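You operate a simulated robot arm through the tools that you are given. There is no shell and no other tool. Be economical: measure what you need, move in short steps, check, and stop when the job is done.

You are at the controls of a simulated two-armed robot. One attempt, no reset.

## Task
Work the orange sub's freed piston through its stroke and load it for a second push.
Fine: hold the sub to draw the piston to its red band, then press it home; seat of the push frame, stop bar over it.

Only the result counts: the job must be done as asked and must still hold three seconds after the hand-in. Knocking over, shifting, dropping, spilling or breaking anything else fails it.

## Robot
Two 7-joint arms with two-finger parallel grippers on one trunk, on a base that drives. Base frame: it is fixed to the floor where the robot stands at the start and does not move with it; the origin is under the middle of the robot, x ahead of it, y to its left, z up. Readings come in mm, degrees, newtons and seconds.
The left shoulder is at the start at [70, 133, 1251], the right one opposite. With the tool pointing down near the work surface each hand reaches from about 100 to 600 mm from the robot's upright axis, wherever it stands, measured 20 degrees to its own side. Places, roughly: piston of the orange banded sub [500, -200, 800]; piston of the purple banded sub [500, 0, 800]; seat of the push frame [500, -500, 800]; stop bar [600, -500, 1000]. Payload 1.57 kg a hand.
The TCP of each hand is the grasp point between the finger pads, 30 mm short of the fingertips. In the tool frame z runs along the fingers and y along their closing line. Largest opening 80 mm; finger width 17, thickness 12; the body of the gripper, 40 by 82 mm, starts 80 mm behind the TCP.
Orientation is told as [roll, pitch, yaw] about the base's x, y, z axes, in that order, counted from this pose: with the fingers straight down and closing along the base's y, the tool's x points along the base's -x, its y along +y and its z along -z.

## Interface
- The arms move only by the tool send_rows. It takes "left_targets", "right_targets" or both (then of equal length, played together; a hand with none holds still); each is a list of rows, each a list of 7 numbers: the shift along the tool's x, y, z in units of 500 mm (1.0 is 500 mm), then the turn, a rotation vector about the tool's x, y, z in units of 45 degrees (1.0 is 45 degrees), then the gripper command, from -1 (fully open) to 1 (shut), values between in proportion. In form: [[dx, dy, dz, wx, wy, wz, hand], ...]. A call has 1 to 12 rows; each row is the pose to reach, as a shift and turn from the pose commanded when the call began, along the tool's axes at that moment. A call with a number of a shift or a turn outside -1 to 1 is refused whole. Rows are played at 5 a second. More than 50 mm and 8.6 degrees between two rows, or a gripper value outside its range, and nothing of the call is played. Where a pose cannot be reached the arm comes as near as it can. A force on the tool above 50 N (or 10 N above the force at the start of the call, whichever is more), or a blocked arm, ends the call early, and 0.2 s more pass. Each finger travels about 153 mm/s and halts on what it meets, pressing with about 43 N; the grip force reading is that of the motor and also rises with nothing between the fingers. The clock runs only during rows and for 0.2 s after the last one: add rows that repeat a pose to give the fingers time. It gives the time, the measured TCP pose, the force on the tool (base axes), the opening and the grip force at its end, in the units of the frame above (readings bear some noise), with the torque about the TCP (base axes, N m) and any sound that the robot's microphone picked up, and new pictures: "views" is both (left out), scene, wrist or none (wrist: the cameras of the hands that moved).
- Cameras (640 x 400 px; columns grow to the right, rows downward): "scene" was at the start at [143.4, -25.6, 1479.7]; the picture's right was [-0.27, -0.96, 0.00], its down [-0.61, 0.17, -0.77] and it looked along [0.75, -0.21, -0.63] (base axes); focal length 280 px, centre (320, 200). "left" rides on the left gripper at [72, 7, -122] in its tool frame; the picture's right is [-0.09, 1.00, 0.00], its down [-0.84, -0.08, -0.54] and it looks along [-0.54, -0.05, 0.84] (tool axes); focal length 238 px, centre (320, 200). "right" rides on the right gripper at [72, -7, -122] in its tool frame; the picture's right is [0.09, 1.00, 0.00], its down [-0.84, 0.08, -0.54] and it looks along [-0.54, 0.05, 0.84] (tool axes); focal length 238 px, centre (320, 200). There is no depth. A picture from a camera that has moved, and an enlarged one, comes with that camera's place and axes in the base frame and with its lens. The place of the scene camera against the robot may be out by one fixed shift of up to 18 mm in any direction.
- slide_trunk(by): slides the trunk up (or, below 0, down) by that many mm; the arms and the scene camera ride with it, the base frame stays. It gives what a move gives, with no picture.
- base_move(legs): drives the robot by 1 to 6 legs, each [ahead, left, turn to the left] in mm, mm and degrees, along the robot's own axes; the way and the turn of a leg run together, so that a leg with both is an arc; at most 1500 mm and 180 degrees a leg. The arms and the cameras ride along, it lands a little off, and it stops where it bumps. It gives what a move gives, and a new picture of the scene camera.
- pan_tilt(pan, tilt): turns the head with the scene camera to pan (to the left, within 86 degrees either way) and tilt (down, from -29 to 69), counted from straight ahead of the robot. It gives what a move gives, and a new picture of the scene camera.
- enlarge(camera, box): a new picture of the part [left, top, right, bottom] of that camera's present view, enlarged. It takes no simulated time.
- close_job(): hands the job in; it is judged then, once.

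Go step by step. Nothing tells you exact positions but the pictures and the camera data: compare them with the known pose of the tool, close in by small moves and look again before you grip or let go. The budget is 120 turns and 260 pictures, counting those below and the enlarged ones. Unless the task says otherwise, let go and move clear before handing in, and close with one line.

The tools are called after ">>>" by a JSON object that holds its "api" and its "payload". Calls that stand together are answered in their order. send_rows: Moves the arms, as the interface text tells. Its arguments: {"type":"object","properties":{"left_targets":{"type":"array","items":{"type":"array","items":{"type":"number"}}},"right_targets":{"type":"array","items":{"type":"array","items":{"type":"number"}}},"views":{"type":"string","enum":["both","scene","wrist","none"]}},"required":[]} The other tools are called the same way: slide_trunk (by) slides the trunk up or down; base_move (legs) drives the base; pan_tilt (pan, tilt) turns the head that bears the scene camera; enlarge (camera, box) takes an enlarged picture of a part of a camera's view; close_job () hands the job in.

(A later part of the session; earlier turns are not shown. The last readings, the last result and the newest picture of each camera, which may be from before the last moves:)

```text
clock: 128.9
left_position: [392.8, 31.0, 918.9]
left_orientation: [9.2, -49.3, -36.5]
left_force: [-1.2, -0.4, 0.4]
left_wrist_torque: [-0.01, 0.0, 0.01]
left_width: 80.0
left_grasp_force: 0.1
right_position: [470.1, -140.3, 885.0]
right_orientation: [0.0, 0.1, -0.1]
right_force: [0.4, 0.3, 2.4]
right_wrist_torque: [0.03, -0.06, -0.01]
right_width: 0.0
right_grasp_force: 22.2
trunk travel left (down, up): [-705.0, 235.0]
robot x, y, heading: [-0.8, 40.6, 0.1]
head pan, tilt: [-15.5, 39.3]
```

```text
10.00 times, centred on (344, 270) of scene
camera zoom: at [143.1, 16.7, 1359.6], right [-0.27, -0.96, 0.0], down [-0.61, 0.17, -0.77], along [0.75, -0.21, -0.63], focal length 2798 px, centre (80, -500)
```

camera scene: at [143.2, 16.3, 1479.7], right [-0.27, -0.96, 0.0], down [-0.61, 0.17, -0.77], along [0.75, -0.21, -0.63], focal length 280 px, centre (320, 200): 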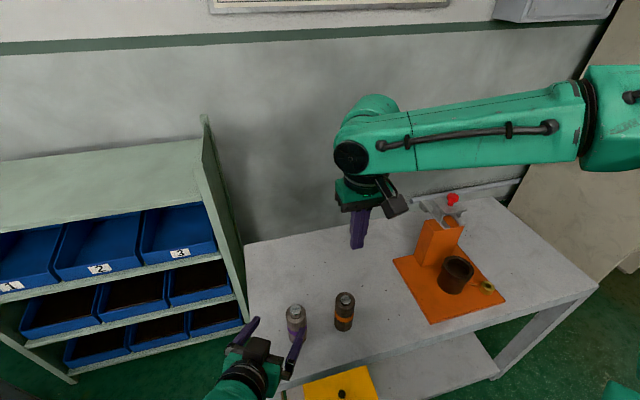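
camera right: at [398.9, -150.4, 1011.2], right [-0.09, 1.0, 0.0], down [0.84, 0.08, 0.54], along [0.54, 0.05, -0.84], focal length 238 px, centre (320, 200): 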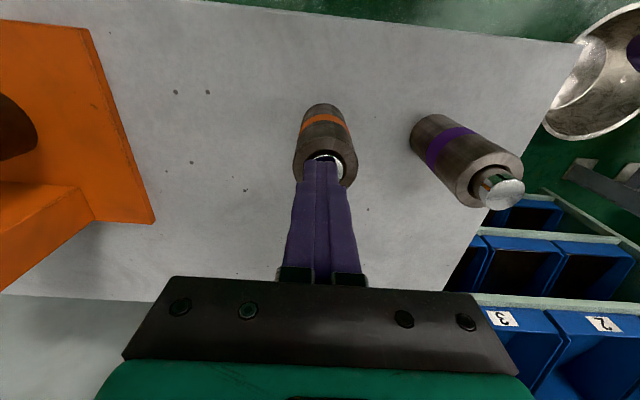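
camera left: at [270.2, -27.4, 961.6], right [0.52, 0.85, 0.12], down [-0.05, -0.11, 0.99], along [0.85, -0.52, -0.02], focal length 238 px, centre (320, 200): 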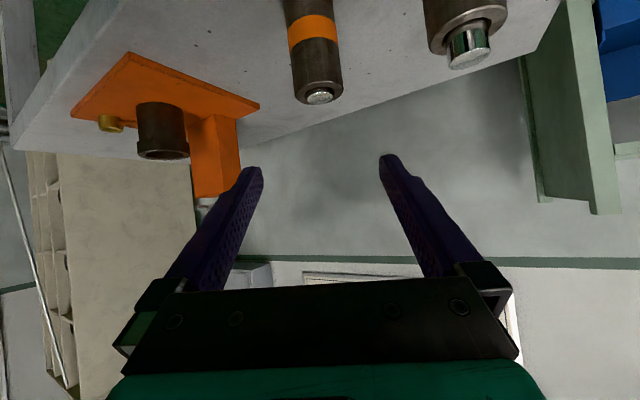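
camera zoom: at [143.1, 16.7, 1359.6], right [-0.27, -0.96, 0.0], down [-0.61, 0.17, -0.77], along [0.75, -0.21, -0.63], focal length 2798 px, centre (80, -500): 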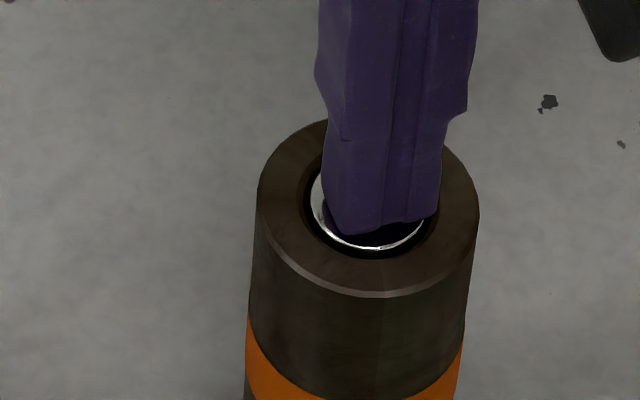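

The piston is essentially flush and it relaxed again, so it isn't bottomed yet. I'll press further.

>>> {"api": "send_rows", "payload": {"right_targets": [[0, 0, 0.001, 0, 0, 0, 1], [0, 0, 0.002, 0, 0, 0, 1], [0, 0, 0.003, 0, 0, 0, 1], [0, 0, 0.004, 0, 0, 0, 1], [0, 0, 0.005, 0, 0, 0, 1], [0, 0, 0.005, 0, 0, 0, 1], [0, 0, 0.005, 0, 0, 0, 1], [0, 0, 0.005, 0, 0, 0, 1], [0, 0, 0.005, 0, 0, 0, 1], [0, 0, 0.005, 0, 0, 0, 1], [0, 0, 0.005, 0, 0, 0, 1], [0, 0, 0.005, 0, 0, 0, 1]], "views": "none"}}

>>> {"api": "send_rows", "payload": {"right_targets": [[0, 0, 0.001, 0, 0, 0, 1], [0, 0, 0.002, 0, 0, 0, 1], [0, 0, 0.003, 0, 0, 0, 1], [0, 0, 0.004, 0, 0, 0, 1], [0, 0, 0.005, 0, 0, 0, 1], [0, 0, 0.005, 0, 0, 0, 1], [0, 0, 0.005, 0, 0, 0, 1], [0, 0, 0.005, 0, 0, 0, 1], [0, 0, 0.005, 0, 0, 0, 1], [0, 0, 0.005, 0, 0, 0, 1], [0, 0, 0.005, 0, 0, 0, 1], [0, 0, 0.005, 0, 0, 0, 1]], "views": "none"}}

>>> {"api": "enlarge", "payload": {"camera": "scene", "box": [324, 250, 364, 290]}}

```text
clock: 131.5
left_position: [392.6, 31.1, 919.7]
left_orientation: [9.3, -49.4, -36.5]
left_force: [0.6, 0.4, -0.1]
left_wrist_torque: [0.03, 0.0, 0.05]
left_width: 80.0
left_grasp_force: 0.2
right_position: [470.9, -140.2, 883.9]
right_orientation: [0.0, -0.3, 0.1]
right_force: [3.7, -3.8, 20.2]
right_wrist_torque: [-0.07, 0.05, 0.03]
right_width: 0.1
right_grasp_force: 21.3
trunk travel left (down, up): [-705.0, 235.0]
robot x, y, heading: [3.3, 39.5, 0.1]
head pan, tilt: [-15.5, 39.3]
```

```text
clock: 134.1
left_position: [389.7, 31.1, 919.7]
left_orientation: [9.4, -49.4, -36.5]
left_force: [0.2, -0.1, -0.5]
left_wrist_torque: [-0.01, -0.01, 0.0]
left_width: 80.0
left_grasp_force: 0.0
right_position: [469.5, -139.0, 884.6]
right_orientation: [0.0, -0.6, 0.1]
right_force: [7.1, -6.1, 44.8]
right_wrist_torque: [-0.21, 0.02, 0.03]
right_width: 0.0
right_grasp_force: 21.1
trunk travel left (down, up): [-705.0, 235.0]
robot x, y, heading: [0.9, 41.0, 0.1]
head pan, tilt: [-15.5, 39.3]
```

```text
10.00 times, centred on (344, 270) of scene
camera zoom: at [137.5, 17.5, 1360.4], right [-0.27, -0.96, 0.0], down [-0.61, 0.17, -0.78], along [0.75, -0.21, -0.63], focal length 2798 px, centre (80, -500)
```

zoom: 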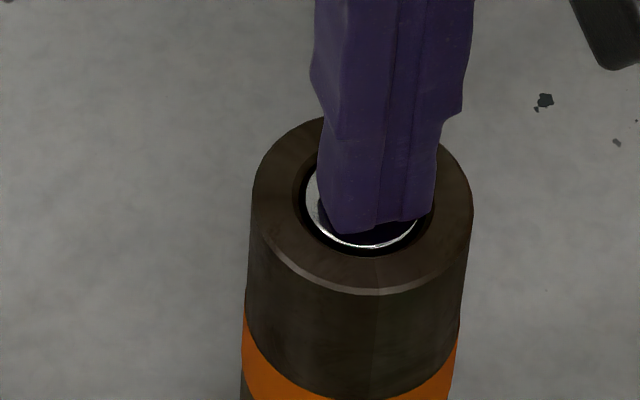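

Hard stop: 45 N with no further motion. I'll back off and inspect the piston.

>>> {"api": "send_rows", "payload": {"right_targets": [[0, 0, -0.03, 0, 0, 0, 1], [0, 0, -0.09, 0, 0, 0, 0], [0, 0, -0.16, 0, 0, 0, -1], [0, 0, -0.16, 0, 0, 0, -1], [0, 0, -0.16, 0, 0, 0, -1]], "views": "none"}}

>>> {"api": "enlarge", "payload": {"camera": "scene", "box": [324, 250, 364, 290]}}

>>> {"api": "enlarge", "payload": {"camera": "right", "box": [260, 80, 400, 200]}}

```text
clock: 135.3
left_position: [393.8, 30.6, 918.7]
left_orientation: [9.2, -49.2, -36.5]
left_force: [-1.0, -0.1, 0.7]
left_wrist_torque: [0.03, -0.02, -0.01]
left_width: 80.1
left_grasp_force: 0.1
right_position: [470.4, -139.6, 960.7]
right_orientation: [0.1, -0.1, 0.1]
right_force: [0.8, 0.6, -0.6]
right_wrist_torque: [0.01, 0.02, -0.01]
right_width: 80.1
right_grasp_force: 0.0
trunk travel left (down, up): [-705.0, 235.0]
robot x, y, heading: [-1.6, 40.0, 0.0]
head pan, tilt: [-15.5, 39.3]
```

```text
10.00 times, centred on (344, 270) of scene
camera zoom: at [142.8, 16.5, 1359.8], right [-0.27, -0.96, 0.0], down [-0.61, 0.17, -0.77], along [0.75, -0.21, -0.63], focal length 2798 px, centre (80, -500)
```

zoom: 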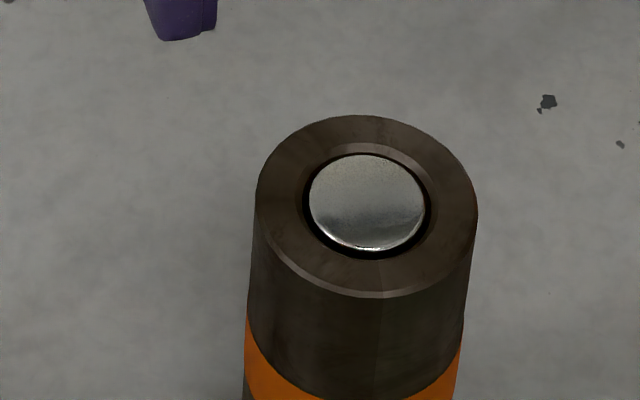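

```text
3.33 times, centred on (330, 140) of right
camera zoom: at [399.3, -147.4, 1082.6], right [-0.09, 1.0, 0.0], down [0.84, 0.08, 0.54], along [0.54, 0.05, -0.84], focal length 794 px, centre (287, 400)
```

zoom: 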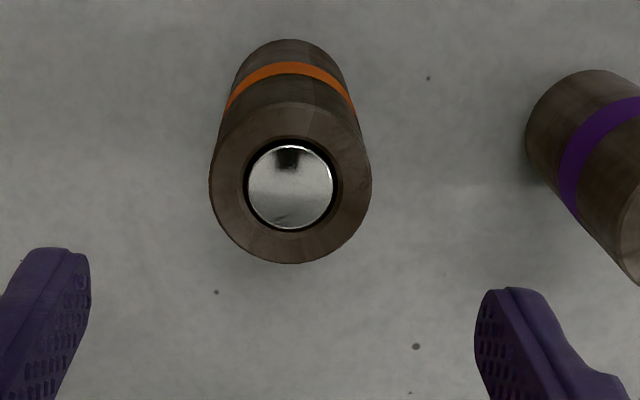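

The piston is flush: home. The sub axis is at (470.5, -140), right below the hand. I'll descend to grip the top 20 mm of the body.

>>> {"api": "send_rows", "payload": {"right_targets": [[0, 0, 0.05, 0, 0, 0, -1], [0, 0, 0.1, 0, 0, 0, -1], [0, 0, 0.15, 0, 0, 0, -1], [0, 0, 0.19, 0, 0, 0, -1], [0, 0, 0.19, 0, 0, 0, -1], [0, 0, 0.19, 0, 0, 0, 0.2], [0, 0, 0.19, 0, 0, 0, 1], [0, 0, 0.19, 0, 0, 0, 1], [0, 0, 0.19, 0, 0, 0, 1]]}}

```text
clock: 137.3
left_position: [393.9, 31.4, 917.4]
left_orientation: [9.3, -49.3, -36.4]
left_force: [-0.2, -0.1, -0.8]
left_wrist_torque: [-0.01, 0.02, 0.03]
left_width: 80.3
left_grasp_force: 0.0
right_position: [471.1, -138.8, 866.0]
right_orientation: [0.0, 0.0, 0.1]
right_force: [0.5, 2.2, -1.2]
right_wrist_torque: [0.15, -0.15, 0.06]
right_width: 46.7
right_grasp_force: 43.1
trunk travel left (down, up): [-705.0, 235.0]
robot x, y, heading: [-0.1, 42.4, 0.1]
head pan, tilt: [-15.5, 39.3]
camera scene: at [143.5, 16.9, 1359.7], right [-0.27, -0.96, 0.0], down [-0.61, 0.17, -0.77], along [0.75, -0.21, -0.63], focal length 280 px, centre (320, 200)
camera right: at [400.2, -146.7, 988.0], right [-0.09, 1.0, 0.0], down [0.84, 0.08, 0.54], along [0.54, 0.05, -0.84], focal length 238 px, centre (320, 200)
```

scene: 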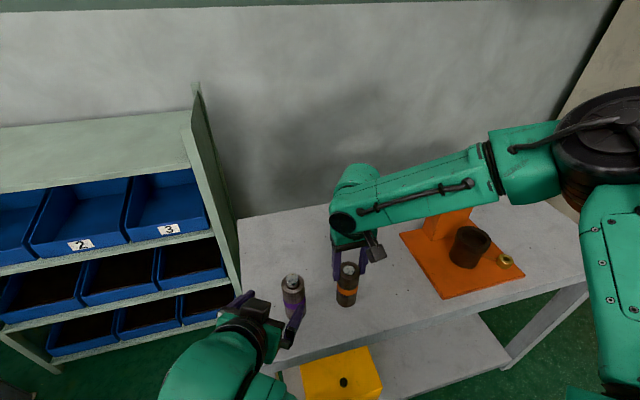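
right: 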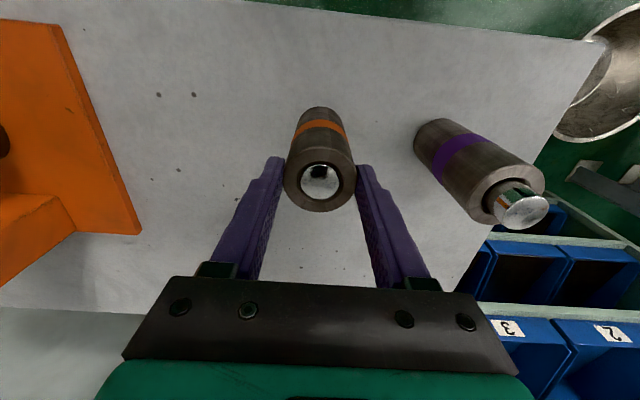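

Gripped firmly at 43 N. I'll lift 160 mm and then drive right towards the push frame.

>>> {"api": "send_rows", "payload": {"right_targets": [[0, 0, -0.04, 0, 0, 0, 1], [0, 0, -0.12, 0, 0, 0, 1], [0, 0, -0.2, 0, 0, 0, 1], [0, 0, -0.27, 0, 0, 0, 1], [0, 0, -0.32, 0, 0, 0, 1], [0, 0, -0.32, 0, 0, 0, 1]], "views": "none"}}

>>> {"api": "base_move", "payload": {"legs": [[0, -250, 0]]}}

>>> {"api": "enlarge", "payload": {"camera": "right", "box": [0, 0, 640, 400]}}

```text
clock: 138.7
left_position: [394.8, 31.0, 917.1]
left_orientation: [9.3, -49.2, -36.4]
left_force: [0.1, -0.1, 0.5]
left_wrist_torque: [0.01, 0.01, 0.01]
left_width: 80.0
left_grasp_force: 0.1
right_position: [473.9, -140.0, 1025.8]
right_orientation: [0.1, 0.1, 0.0]
right_force: [-0.2, 0.2, -7.8]
right_wrist_torque: [0.03, 0.0, -0.02]
right_width: 46.5
right_grasp_force: 43.0
trunk travel left (down, up): [-705.0, 235.0]
robot x, y, heading: [-0.7, 40.1, 0.3]
head pan, tilt: [-15.5, 39.3]
```

```text
clock: 140.6
left_position: [395.1, -220.8, 917.0]
left_orientation: [9.1, -49.2, -36.4]
left_force: [-0.5, 0.4, -0.8]
left_wrist_torque: [0.01, 0.01, 0.01]
left_width: 80.1
left_grasp_force: 0.1
right_position: [473.9, -391.1, 1024.6]
right_orientation: [0.0, 0.0, 0.0]
right_force: [0.3, -0.8, -8.6]
right_wrist_torque: [0.0, 0.0, 0.0]
right_width: 46.7
right_grasp_force: 42.9
trunk travel left (down, up): [-705.0, 235.0]
robot x, y, heading: [0.1, -208.7, 0.2]
head pan, tilt: [-15.5, 39.3]
camera scene: at [144.7, -234.9, 1359.6], right [-0.27, -0.96, 0.0], down [-0.61, 0.17, -0.77], along [0.74, -0.21, -0.63], focal length 280 px, centre (320, 200)
```

scene: 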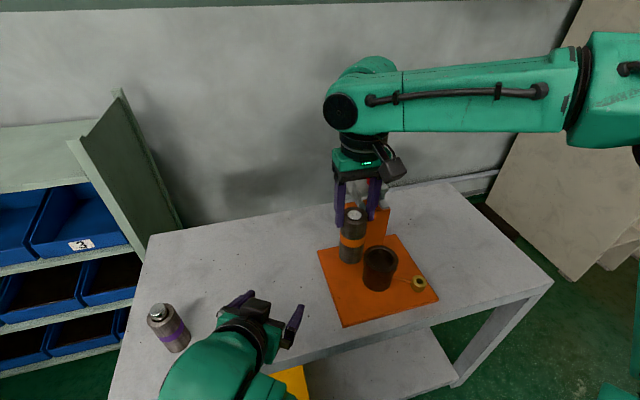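

```text
1.00 times, centred on (320, 200) of right
camera zoom: at [401.0, -398.3, 1148.1], right [-0.09, 1.0, 0.0], down [0.84, 0.08, 0.54], along [0.54, 0.05, -0.84], focal length 238 px, centre (320, 200)
```

zoom: 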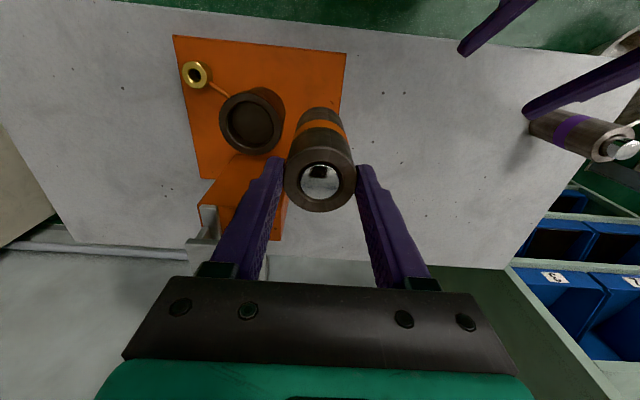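

Triangulating two views puts the cup mouth at (488.6, -477.7) with rim z ≈ 841. I'll carry the sub over it.

>>> {"api": "send_rows", "payload": {"right_targets": [[-0.009, -0.058, 0, 0, 0, 0, 1], [-0.018, -0.116, 0, 0, 0, 0, 1], [-0.029, -0.173, 0, 0, 0, 0, 1], [-0.029, -0.173, 0, 0, 0, 0, 1]]}}

>>> {"api": "enlarge", "payload": {"camera": "scene", "box": [310, 170, 450, 330]}}

>>> {"api": "enlarge", "payload": {"camera": "left", "box": [0, 0, 640, 400]}}

```text
clock: 141.6
left_position: [395.3, -221.7, 917.1]
left_orientation: [9.3, -49.2, -36.4]
left_force: [0.1, 0.8, -0.3]
left_wrist_torque: [0.02, 0.02, -0.01]
left_width: 80.0
left_grasp_force: 0.0
right_position: [486.6, -478.4, 1025.2]
right_orientation: [0.0, 0.2, -0.1]
right_force: [1.0, -0.6, -7.9]
right_wrist_torque: [-0.01, 0.04, -0.02]
right_width: 46.2
right_grasp_force: 42.7
trunk travel left (down, up): [-705.0, 235.0]
robot x, y, heading: [1.1, -207.7, 0.2]
head pan, tilt: [-15.5, 39.3]
camera scene: at [144.7, -235.2, 1359.6], right [-0.27, -0.96, 0.0], down [-0.61, 0.17, -0.77], along [0.74, -0.21, -0.63], focal length 280 px, centre (320, 200)
camera right: at [415.3, -485.6, 1147.5], right [-0.09, 1.0, 0.0], down [0.84, 0.08, 0.54], along [0.54, 0.05, -0.84], focal length 238 px, centre (320, 200)
```

scene: 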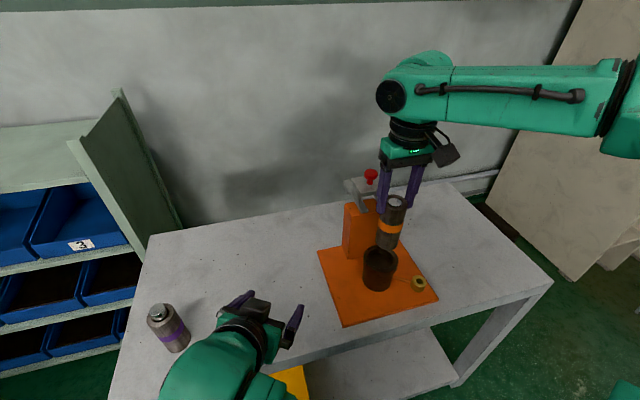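
right: 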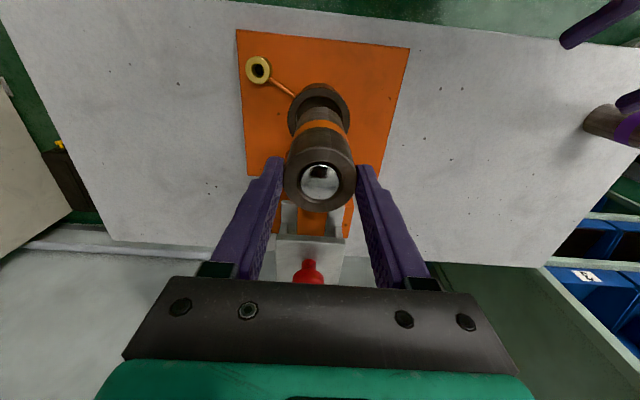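

```text
2.50 times, centred on (380, 250) of scene
camera zoom: at [144.7, -235.2, 1359.6], right [-0.27, -0.96, 0.0], down [-0.61, 0.17, -0.77], along [0.74, -0.21, -0.63], focal length 700 px, centre (170, 75)
```

zoom: 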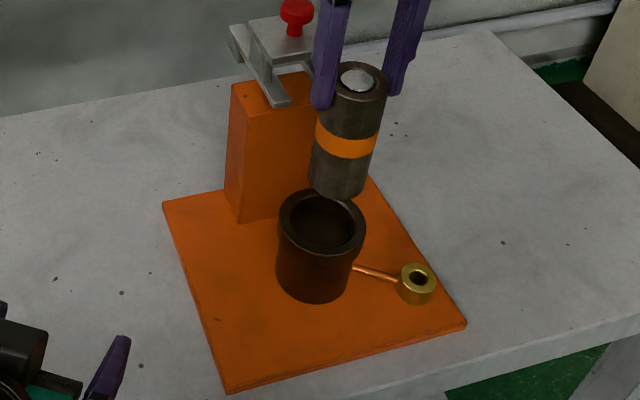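

```text
1.00 times, centred on (320, 200) of left
camera zoom: at [276.2, -147.2, 941.9], right [0.53, 0.83, 0.17], down [0.02, -0.22, 0.97], along [0.84, -0.52, -0.14], focal length 238 px, centre (320, 200)
```

zoom: 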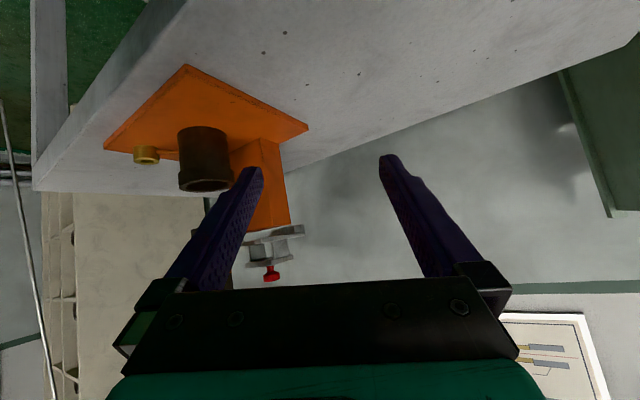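

The sub sits over the cup to within about 2 mm. I'll lower it until the bottom is just above the rim and recheck.

>>> {"api": "send_rows", "payload": {"right_targets": [[-0.002, 0, 0.04, 0, 0, 0, 1], [-0.004, 0, 0.08, 0, 0, 0, 1], [-0.004, 0, 0.11, 0, 0, 0, 1], [-0.004, 0, 0.11, 0, 0, 0, 1]], "views": "wrist"}}

>>> {"api": "enlarge", "payload": {"camera": "scene", "box": [340, 190, 430, 300]}}

>>> {"api": "enlarge", "payload": {"camera": "left", "box": [120, 80, 320, 220]}}

```text
clock: 142.6
left_position: [395.0, -221.7, 916.0]
left_orientation: [9.4, -49.2, -36.5]
left_force: [0.0, -0.7, -0.6]
left_wrist_torque: [-0.01, -0.01, -0.01]
left_width: 80.1
left_grasp_force: 0.1
right_position: [490.0, -478.0, 970.7]
right_orientation: [0.0, 0.1, 0.0]
right_force: [-0.8, 1.0, -7.6]
right_wrist_torque: [-0.02, 0.01, 0.01]
right_width: 46.7
right_grasp_force: 43.3
trunk travel left (down, up): [-705.0, 235.0]
robot x, y, heading: [-1.1, -211.1, 0.1]
head pan, tilt: [-15.5, 39.3]
camera right: at [417.1, -485.8, 1092.4], right [-0.09, 1.0, 0.0], down [0.84, 0.08, 0.54], along [0.54, 0.05, -0.84], focal length 238 px, centre (320, 200)
```

right: 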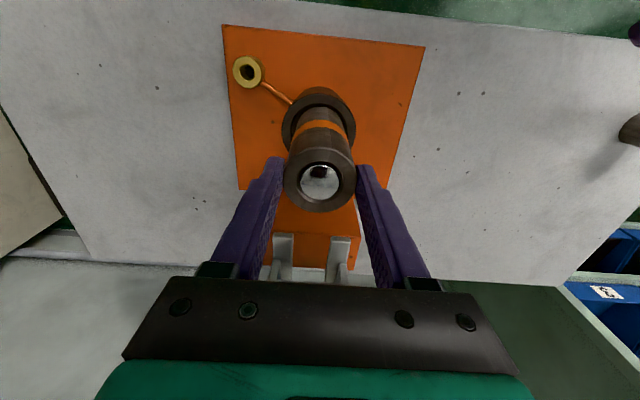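

```text
3.64 times, centred on (385, 245) of scene
camera zoom: at [144.7, -236.0, 1359.6], right [-0.27, -0.96, 0.0], down [-0.61, 0.17, -0.77], along [0.74, -0.21, -0.63], focal length 1018 px, centre (84, 36)
```

zoom: 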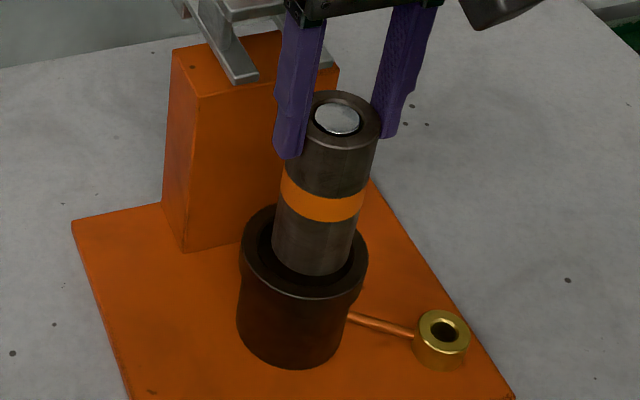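

```text
2.86 times, centred on (220, 150) of left
camera zoom: at [276.2, -147.7, 942.0], right [0.54, 0.83, 0.17], down [0.02, -0.22, 0.97], along [0.84, -0.52, -0.14], focal length 681 px, centre (606, 343)
```

zoom: 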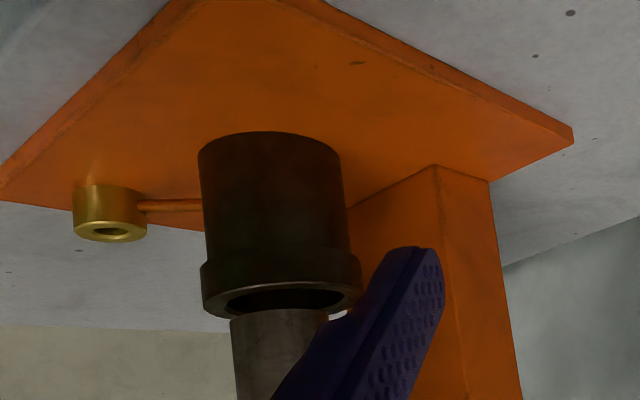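

>>> {"api": "enlarge", "payload": {"camera": "right", "box": [270, 70, 370, 170]}}

>>> {"api": "enlarge", "payload": {"camera": "scene", "box": [355, 230, 405, 280]}}

```text
4.00 times, centred on (320, 120) of right
camera zoom: at [417.1, -485.8, 1092.4], right [-0.09, 1.0, 0.0], down [0.84, 0.08, 0.54], along [0.54, 0.05, -0.84], focal length 953 px, centre (320, 520)
```

zoom: 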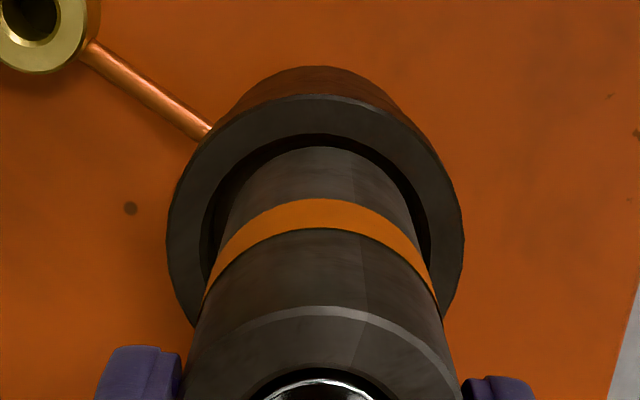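

```text
8.00 times, centred on (380, 255) of scene
camera zoom: at [144.7, -236.0, 1359.6], right [-0.27, -0.96, 0.0], down [-0.61, 0.17, -0.77], along [0.74, -0.21, -0.63], focal length 2238 px, centre (-160, -240)
```

zoom: 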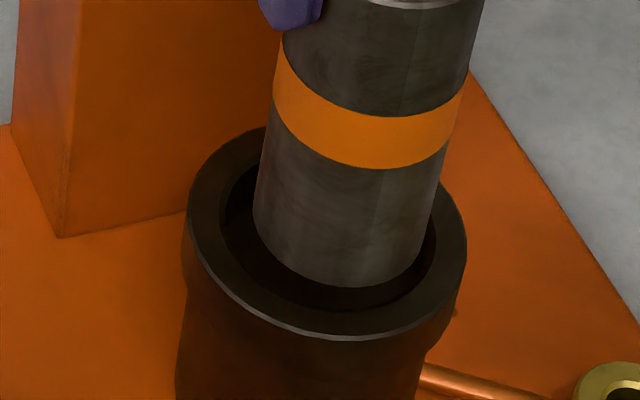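

Relative to the bore, the sub needs about 4.5 mm more x and 1.5 mm more y. I'll shift, then lower 35 mm into the mouth.

>>> {"api": "send_rows", "payload": {"right_targets": [[-0.009, 0.003, 0, 0, 0, 0, 1], [-0.009, 0.003, 0.01, 0, 0, 0, 1], [-0.009, 0.003, 0.025, 0, 0, 0, 1], [-0.009, 0.003, 0.04, 0, 0, 0, 1], [-0.009, 0.003, 0.055, 0, 0, 0, 1], [-0.009, 0.003, 0.07, 0, 0, 0, 1], [-0.009, 0.003, 0.07, 0, 0, 0, 1]], "views": "wrist"}}

>>> {"api": "enlarge", "payload": {"camera": "scene", "box": [340, 190, 430, 300]}}

```text
clock: 144.2
left_position: [390.8, -221.3, 919.8]
left_orientation: [9.4, -49.4, -36.6]
left_force: [0.6, 0.3, 0.3]
left_wrist_torque: [0.01, -0.02, 0.03]
left_width: 80.2
left_grasp_force: 0.1
right_position: [492.8, -476.1, 941.6]
right_orientation: [-0.1, -0.6, 0.0]
right_force: [4.4, -7.0, 27.2]
right_wrist_torque: [-0.64, 0.28, 0.14]
right_width: 46.8
right_grasp_force: 43.0
trunk travel left (down, up): [-705.0, 235.0]
robot x, y, heading: [1.7, -207.6, -0.1]
head pan, tilt: [-15.5, 39.3]
camera right: at [419.1, -483.4, 1062.3], right [-0.09, 1.0, 0.0], down [0.83, 0.08, 0.55], along [0.55, 0.05, -0.83], focal length 238 px, centre (320, 200)
```

right: 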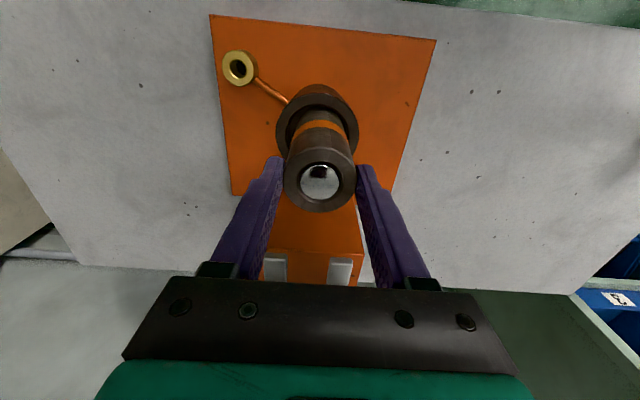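

```text
3.64 times, centred on (385, 245) of scene
camera zoom: at [139.4, -234.7, 1360.7], right [-0.27, -0.96, 0.0], down [-0.61, 0.17, -0.78], along [0.75, -0.21, -0.63], focal length 1018 px, centre (84, 36)
```

zoom: 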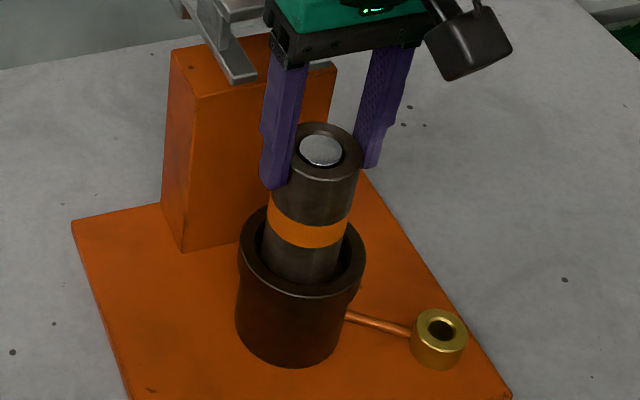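

It met resistance about 20 mm into the mouth, with the reaction pushing +x/-y. I'll lift slightly and look at the gap.

>>> {"api": "send_rows", "payload": {"right_targets": [[0, 0, -0.01, 0, 0, 0, 1], [0, 0, -0.02, 0, 0, 0, 1], [0, 0, -0.02, 0, 0, 0, 1]], "views": "none"}}

>>> {"api": "enlarge", "payload": {"camera": "right", "box": [270, 70, 370, 170]}}

>>> {"api": "enlarge", "payload": {"camera": "scene", "box": [355, 230, 405, 280]}}

>>> {"api": "enlarge", "payload": {"camera": "left", "box": [120, 80, 320, 220]}}

```text
clock: 145.0
left_position: [394.9, -221.1, 915.9]
left_orientation: [9.3, -49.3, -36.5]
left_force: [0.3, -0.5, -0.2]
left_wrist_torque: [-0.01, -0.01, -0.01]
left_width: 79.9
left_grasp_force: 0.0
right_position: [493.3, -475.8, 944.9]
right_orientation: [0.2, 0.3, 0.0]
right_force: [-0.3, 0.7, -7.3]
right_wrist_torque: [0.02, 0.03, -0.04]
right_width: 46.4
right_grasp_force: 43.0
trunk travel left (down, up): [-705.0, 235.0]
robot x, y, heading: [0.2, -204.3, 0.2]
head pan, tilt: [-15.5, 39.3]
```

```text
4.00 times, centred on (320, 120) of right
camera zoom: at [421.4, -483.7, 1066.9], right [-0.09, 1.0, 0.0], down [0.84, 0.08, 0.54], along [0.54, 0.05, -0.84], focal length 953 px, centre (320, 520)
```

zoom: 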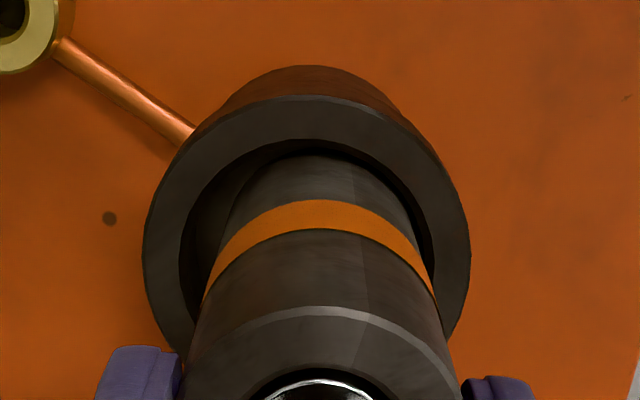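

```text
8.00 times, centred on (380, 255) of scene
camera zoom: at [144.6, -236.0, 1359.3], right [-0.27, -0.96, 0.0], down [-0.61, 0.17, -0.77], along [0.74, -0.21, -0.63], focal length 2238 px, centre (-160, -240)
```

zoom: 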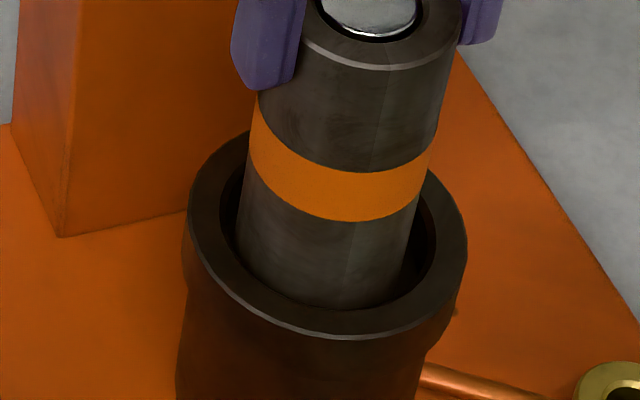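

```text
2.86 times, centred on (220, 150) of left
camera zoom: at [276.1, -147.7, 941.8], right [0.53, 0.83, 0.17], down [0.02, -0.22, 0.97], along [0.84, -0.52, -0.14], focal length 681 px, centre (606, 343)
```

zoom: 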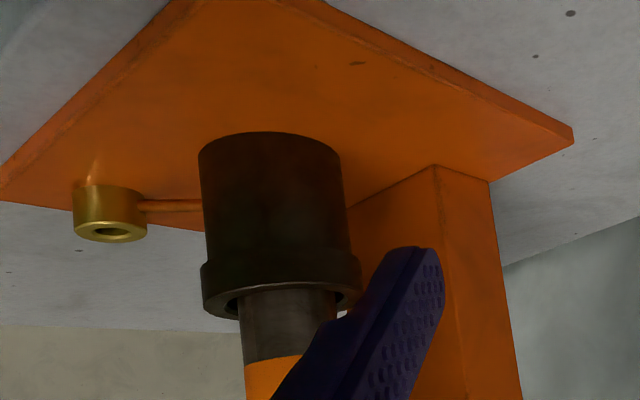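

The mouth apparently narrows inside the collar. The views and the contact force both ask for about +2 mm x and -2.4 mm y, so I'll correct and lower again slowly.

>>> {"api": "send_rows", "payload": {"right_targets": [[-0.004, -0.005, 0, 0, 0, 0, 1], [-0.004, -0.005, 0.006, 0, 0, 0, 1], [-0.004, -0.005, 0.012, 0, 0, 0, 1], [-0.004, -0.005, 0.018, 0, 0, 0, 1], [-0.004, -0.005, 0.024, 0, 0, 0, 1], [-0.004, -0.005, 0.03, 0, 0, 0, 1], [-0.004, -0.005, 0.03, 0, 0, 0, 1]], "views": "none"}}

```text
clock: 146.6
left_position: [391.5, -221.3, 919.0]
left_orientation: [9.5, -49.4, -36.6]
left_force: [0.0, 0.5, 0.5]
left_wrist_torque: [0.01, -0.03, -0.01]
left_width: 80.0
left_grasp_force: 0.0
right_position: [494.4, -480.0, 935.4]
right_orientation: [-0.1, -0.5, -0.1]
right_force: [5.3, -10.5, 34.3]
right_wrist_torque: [-0.46, -0.23, 0.08]
right_width: 46.3
right_grasp_force: 42.9
trunk travel left (down, up): [-705.0, 235.0]
robot x, y, heading: [-0.1, -207.4, 0.0]
head pan, tilt: [-15.5, 39.3]
```

It went 6 mm deeper before catching, and the reaction still points +x/-y. I'll back up a little, follow it, and retry.

>>> {"api": "send_rows", "payload": {"right_targets": [[0, 0, -0.014, 0, 0, 0, 1], [-0.003, -0.006, -0.014, 0, 0, 0, 1], [-0.003, -0.006, -0.008, 0, 0, 0, 1], [-0.003, -0.006, -0.002, 0, 0, 0, 1], [-0.003, -0.006, 0.004, 0, 0, 0, 1], [-0.003, -0.006, 0.01, 0, 0, 0, 1], [-0.003, -0.006, 0.016, 0, 0, 0, 1], [-0.003, -0.006, 0.016, 0, 0, 0, 1]], "views": "wrist"}}

>>> {"api": "enlarge", "payload": {"camera": "scene", "box": [355, 230, 405, 280]}}

>>> {"api": "enlarge", "payload": {"camera": "right", "box": [270, 70, 370, 170]}}

```text
clock: 148.4
left_position: [389.7, -219.7, 919.3]
left_orientation: [9.3, -49.6, -36.6]
left_force: [-0.2, 0.4, 0.3]
left_wrist_torque: [-0.01, 0.02, -0.02]
left_width: 79.9
left_grasp_force: 0.1
right_position: [493.4, -480.9, 927.7]
right_orientation: [-0.1, -0.6, 0.0]
right_force: [-0.4, -3.1, 33.5]
right_wrist_torque: [0.1, -0.17, -0.26]
right_width: 46.3
right_grasp_force: 43.2
trunk travel left (down, up): [-705.0, 235.0]
robot x, y, heading: [2.6, -207.8, 0.1]
head pan, tilt: [-15.5, 39.3]
camera right: at [420.2, -487.6, 1049.0], right [-0.09, 1.0, 0.0], down [0.83, 0.08, 0.55], along [0.55, 0.05, -0.84], focal length 238 px, centre (320, 200)
```

right: 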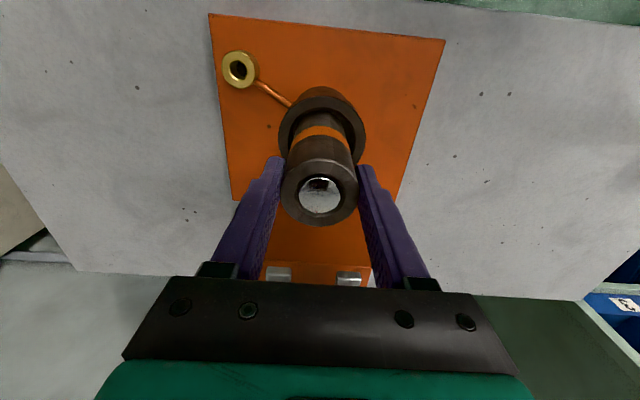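

```text
8.00 times, centred on (380, 255) of scene
camera zoom: at [137.1, -232.9, 1360.5], right [-0.27, -0.96, 0.0], down [-0.61, 0.17, -0.78], along [0.75, -0.21, -0.63], focal length 2238 px, centre (-160, -240)
```

zoom: 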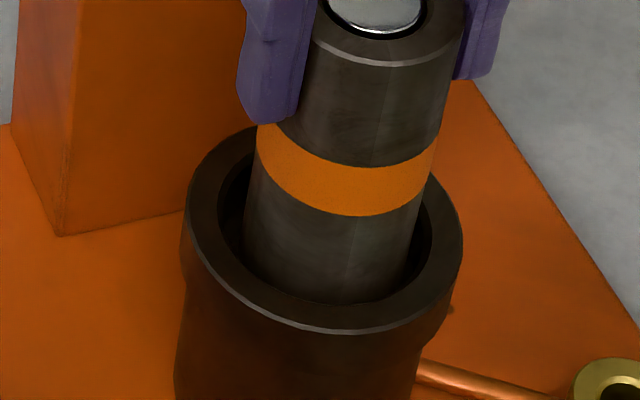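

```text
4.00 times, centred on (320, 120) of right
camera zoom: at [420.2, -487.6, 1049.0], right [-0.09, 1.0, 0.0], down [0.83, 0.08, 0.55], along [0.55, 0.05, -0.84], focal length 953 px, centre (320, 520)
```

zoom: 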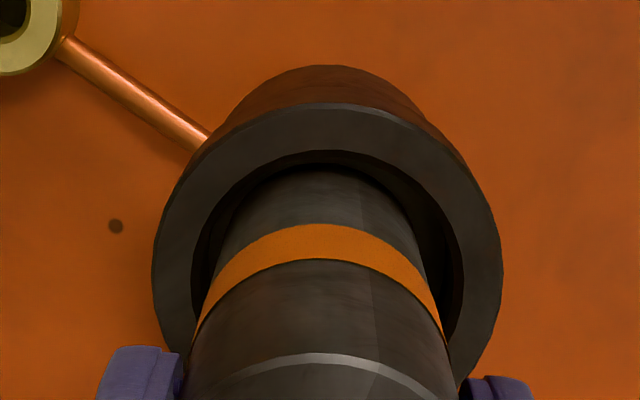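

The sub is resting flat at about 21 mm below the rim (bottom z ≈ 820, top ≈ 931), which fits a shallow seat with the stop bar at about 955. I'll lift a touch, centre it (+2.5 x, +1 y), and set it down again to see whether it settles.

>>> {"api": "send_rows", "payload": {"right_targets": [[0, 0, -0.016, 0, 0, 0, 1], [0, 0, -0.022, 0, 0, 0, 1], [-0.005, 0.002, -0.022, 0, 0, 0, 1], [-0.005, 0.002, -0.022, 0, 0, 0, 1], [-0.005, 0.002, -0.018, 0, 0, 0, 1], [-0.005, 0.002, -0.014, 0, 0, 0, 1], [-0.005, 0.002, -0.011, 0, 0, 0, 1], [-0.005, 0.002, -0.011, 0, 0, 0, 1]], "views": "none"}}

>>> {"api": "enlarge", "payload": {"camera": "right", "box": [270, 70, 370, 170]}}

>>> {"api": "enlarge", "payload": {"camera": "left", "box": [120, 80, 320, 220]}}

```text
clock: 150.2
left_position: [394.0, -221.1, 918.1]
left_orientation: [9.2, -49.2, -36.5]
left_force: [0.1, -0.9, 0.0]
left_wrist_torque: [-0.01, 0.01, 0.0]
left_width: 79.8
left_grasp_force: 0.2
right_position: [499.4, -480.4, 927.9]
right_orientation: [0.0, 0.2, 0.0]
right_force: [-2.6, 1.3, -7.0]
right_wrist_torque: [0.16, 0.35, 0.04]
right_width: 46.2
right_grasp_force: 43.4
trunk travel left (down, up): [-705.0, 235.0]
robot x, y, heading: [-2.6, -212.1, -0.0]
head pan, tilt: [-15.5, 39.3]
```

```text
4.00 times, centred on (320, 120) of right
camera zoom: at [426.9, -488.4, 1050.7], right [-0.09, 1.0, 0.0], down [0.84, 0.08, 0.54], along [0.54, 0.05, -0.84], focal length 953 px, centre (320, 520)
```

zoom: 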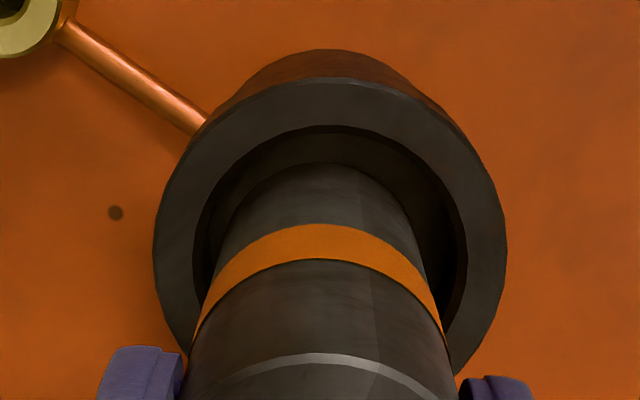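

```text
2.86 times, centred on (220, 150) of left
camera zoom: at [275.5, -147.4, 942.2], right [0.53, 0.83, 0.17], down [0.02, -0.22, 0.97], along [0.84, -0.52, -0.14], focal length 681 px, centre (606, 343)
```

zoom: 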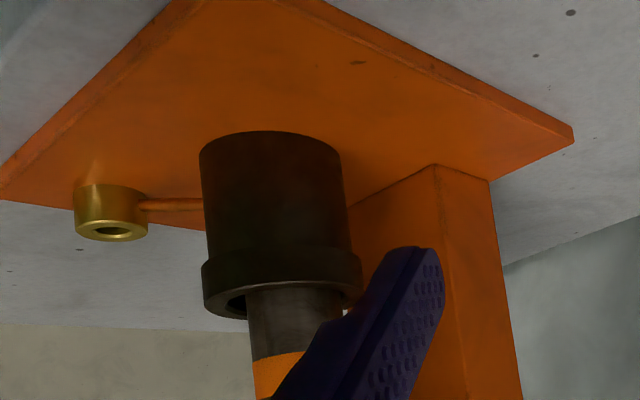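

It's unclear whether it sits on a flat floor or a funnel edge. I'll lift the sub out and aside to look into the empty cup.

>>> {"api": "send_rows", "payload": {"right_targets": [[0, 0, -0.05, 0, 0, 0, 1], [0, 0, -0.12, 0, 0, 0, 1], [0, 0, -0.19, 0, 0, 0, 1], [0.04, 0.06, -0.19, 0, 0, 0, 1], [0.08, 0.12, -0.19, 0, 0, 0, 1], [0.08, 0.2, -0.19, 0, 0, 0, 1], [0.08, 0.2, -0.19, 0, 0, 0, 1]], "views": "wrist"}}

>>> {"api": "enlarge", "payload": {"camera": "scene", "box": [355, 230, 405, 280]}}

>>> {"api": "enlarge", "payload": {"camera": "right", "box": [190, 70, 290, 170]}}

```text
clock: 151.8
left_position: [394.1, -222.4, 916.9]
left_orientation: [9.2, -49.3, -36.5]
left_force: [-0.6, -0.5, -0.2]
left_wrist_torque: [-0.01, 0.0, 0.01]
left_width: 79.8
left_grasp_force: 0.1
right_position: [459.6, -381.3, 1025.0]
right_orientation: [0.1, 0.0, 0.0]
right_force: [-0.3, -1.1, -7.4]
right_wrist_torque: [0.01, 0.0, 0.01]
right_width: 46.0
right_grasp_force: 42.7
trunk travel left (down, up): [-705.0, 235.0]
robot x, y, heading: [3.0, -210.8, 0.1]
head pan, tilt: [-15.5, 39.3]
camera right: at [387.6, -389.3, 1145.4], right [-0.09, 1.0, 0.0], down [0.84, 0.08, 0.54], along [0.54, 0.05, -0.84], focal length 238 px, centre (320, 200)
```

right: 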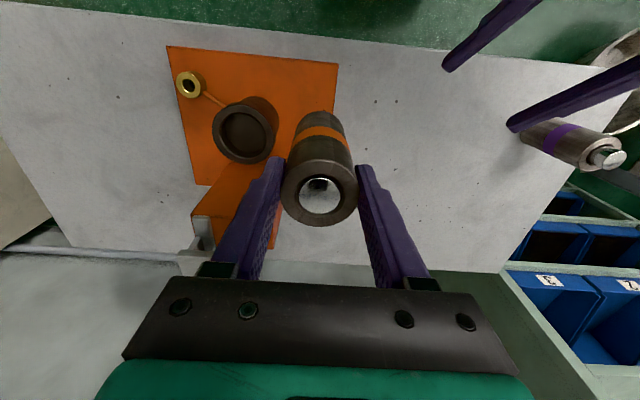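

```text
8.00 times, centred on (380, 255) of scene
camera zoom: at [144.4, -237.0, 1359.6], right [-0.27, -0.96, 0.0], down [-0.61, 0.17, -0.77], along [0.74, -0.21, -0.63], focal length 2238 px, centre (-160, -240)
```

zoom: 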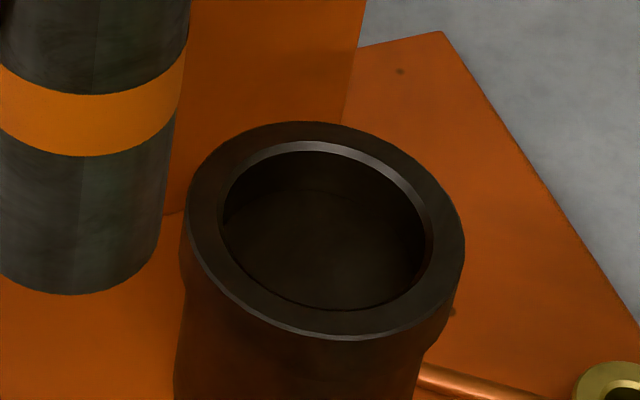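

```text
4.00 times, centred on (240, 120) of right
camera zoom: at [387.6, -389.3, 1145.4], right [-0.09, 1.0, 0.0], down [0.84, 0.08, 0.54], along [0.54, 0.05, -0.84], focal length 953 px, centre (640, 520)
```

zoom: 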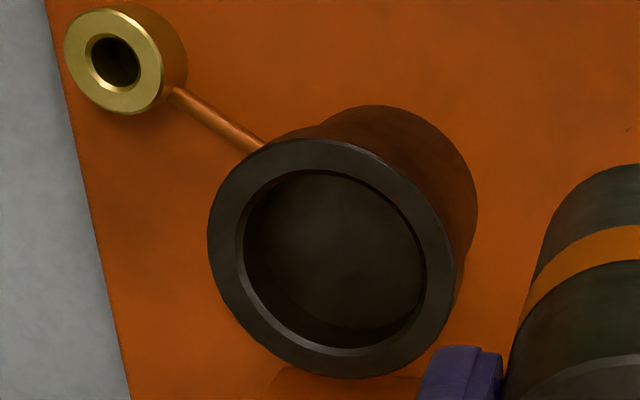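

The seat is a flat floor about 20 mm deep, so the earlier contact was proper seating. I'll return the sub over the centre (493, -480) and set it down gently.

>>> {"api": "send_rows", "payload": {"right_targets": [[-0.02, -0.07, 0, 0, 0, 0, 1], [-0.045, -0.14, 0, 0, 0, 0, 1], [-0.067, -0.197, 0, 0, 0, 0, 1], [-0.067, -0.197, 0, 0, 0, 0, 1], [-0.067, -0.197, 0.07, 0, 0, 0, 1], [-0.067, -0.197, 0.13, 0, 0, 0, 1], [-0.067, -0.197, 0.17, 0, 0, 0, 1], [-0.067, -0.197, 0.182, 0, 0, 0, 1], [-0.067, -0.197, 0.186, 0, 0, 0, 1], [-0.067, -0.197, 0.19, 0, 0, 0, 1], [-0.067, -0.197, 0.193, 0, 0, 0, 1], [-0.067, -0.197, 0.193, 0, 0, 0, 1]], "views": "wrist"}}

>>> {"api": "enlarge", "payload": {"camera": "right", "box": [270, 70, 370, 170]}}

>>> {"api": "enlarge", "payload": {"camera": "scene", "box": [355, 230, 405, 280]}}

```text
clock: 154.4
left_position: [394.2, -220.5, 916.9]
left_orientation: [9.3, -49.2, -36.6]
left_force: [0.2, 0.6, -0.1]
left_wrist_torque: [0.02, 0.01, 0.0]
left_width: 80.0
left_grasp_force: 0.2
right_position: [493.0, -479.6, 927.5]
right_orientation: [0.0, -0.1, 0.0]
right_force: [1.0, -1.0, -1.0]
right_wrist_torque: [-0.17, -0.17, -0.03]
right_width: 46.0
right_grasp_force: 43.1
trunk travel left (down, up): [-705.0, 235.0]
robot x, y, heading: [2.6, -209.9, -0.0]
head pan, tilt: [-15.5, 39.3]
camera right: at [420.7, -487.1, 1049.6], right [-0.09, 1.0, 0.0], down [0.84, 0.08, 0.54], along [0.54, 0.05, -0.84], focal length 238 px, centre (320, 200)
```

right: 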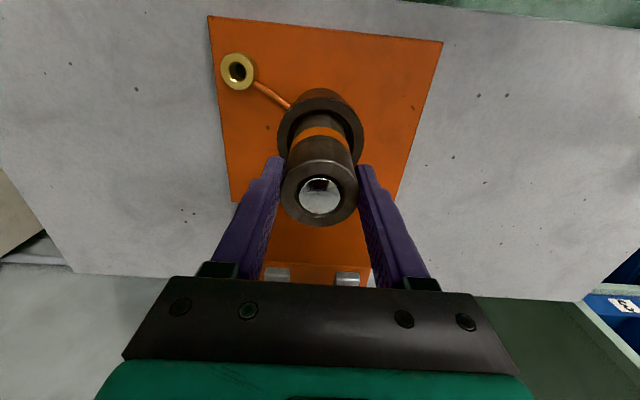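

```text
4.00 times, centred on (320, 120) of right
camera zoom: at [420.7, -487.1, 1049.6], right [-0.09, 1.0, 0.0], down [0.84, 0.08, 0.54], along [0.54, 0.05, -0.84], focal length 953 px, centre (320, 520)
```

zoom: 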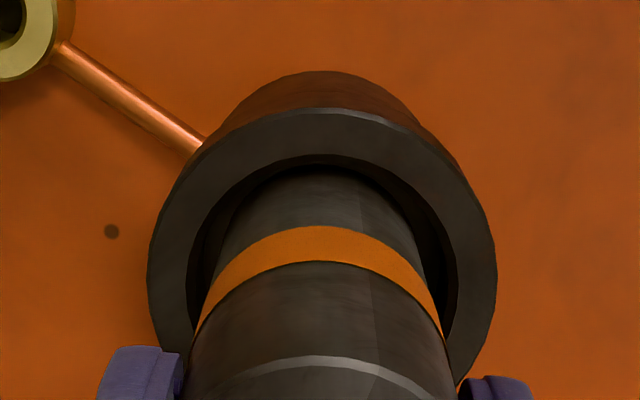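

```text
8.00 times, centred on (380, 255) of scene
camera zoom: at [143.8, -235.8, 1359.7], right [-0.27, -0.96, 0.0], down [-0.61, 0.17, -0.77], along [0.75, -0.21, -0.63], focal length 2238 px, centre (-160, -240)
```

zoom: 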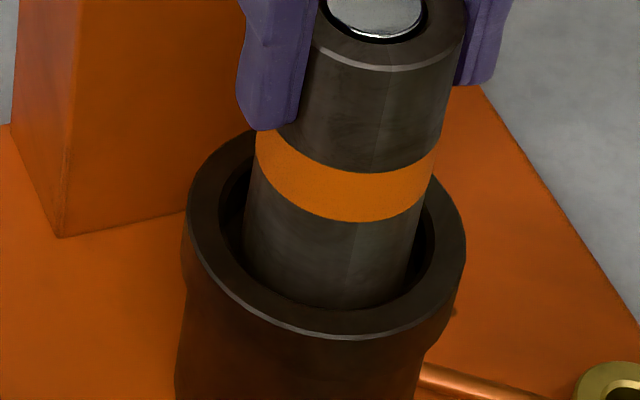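

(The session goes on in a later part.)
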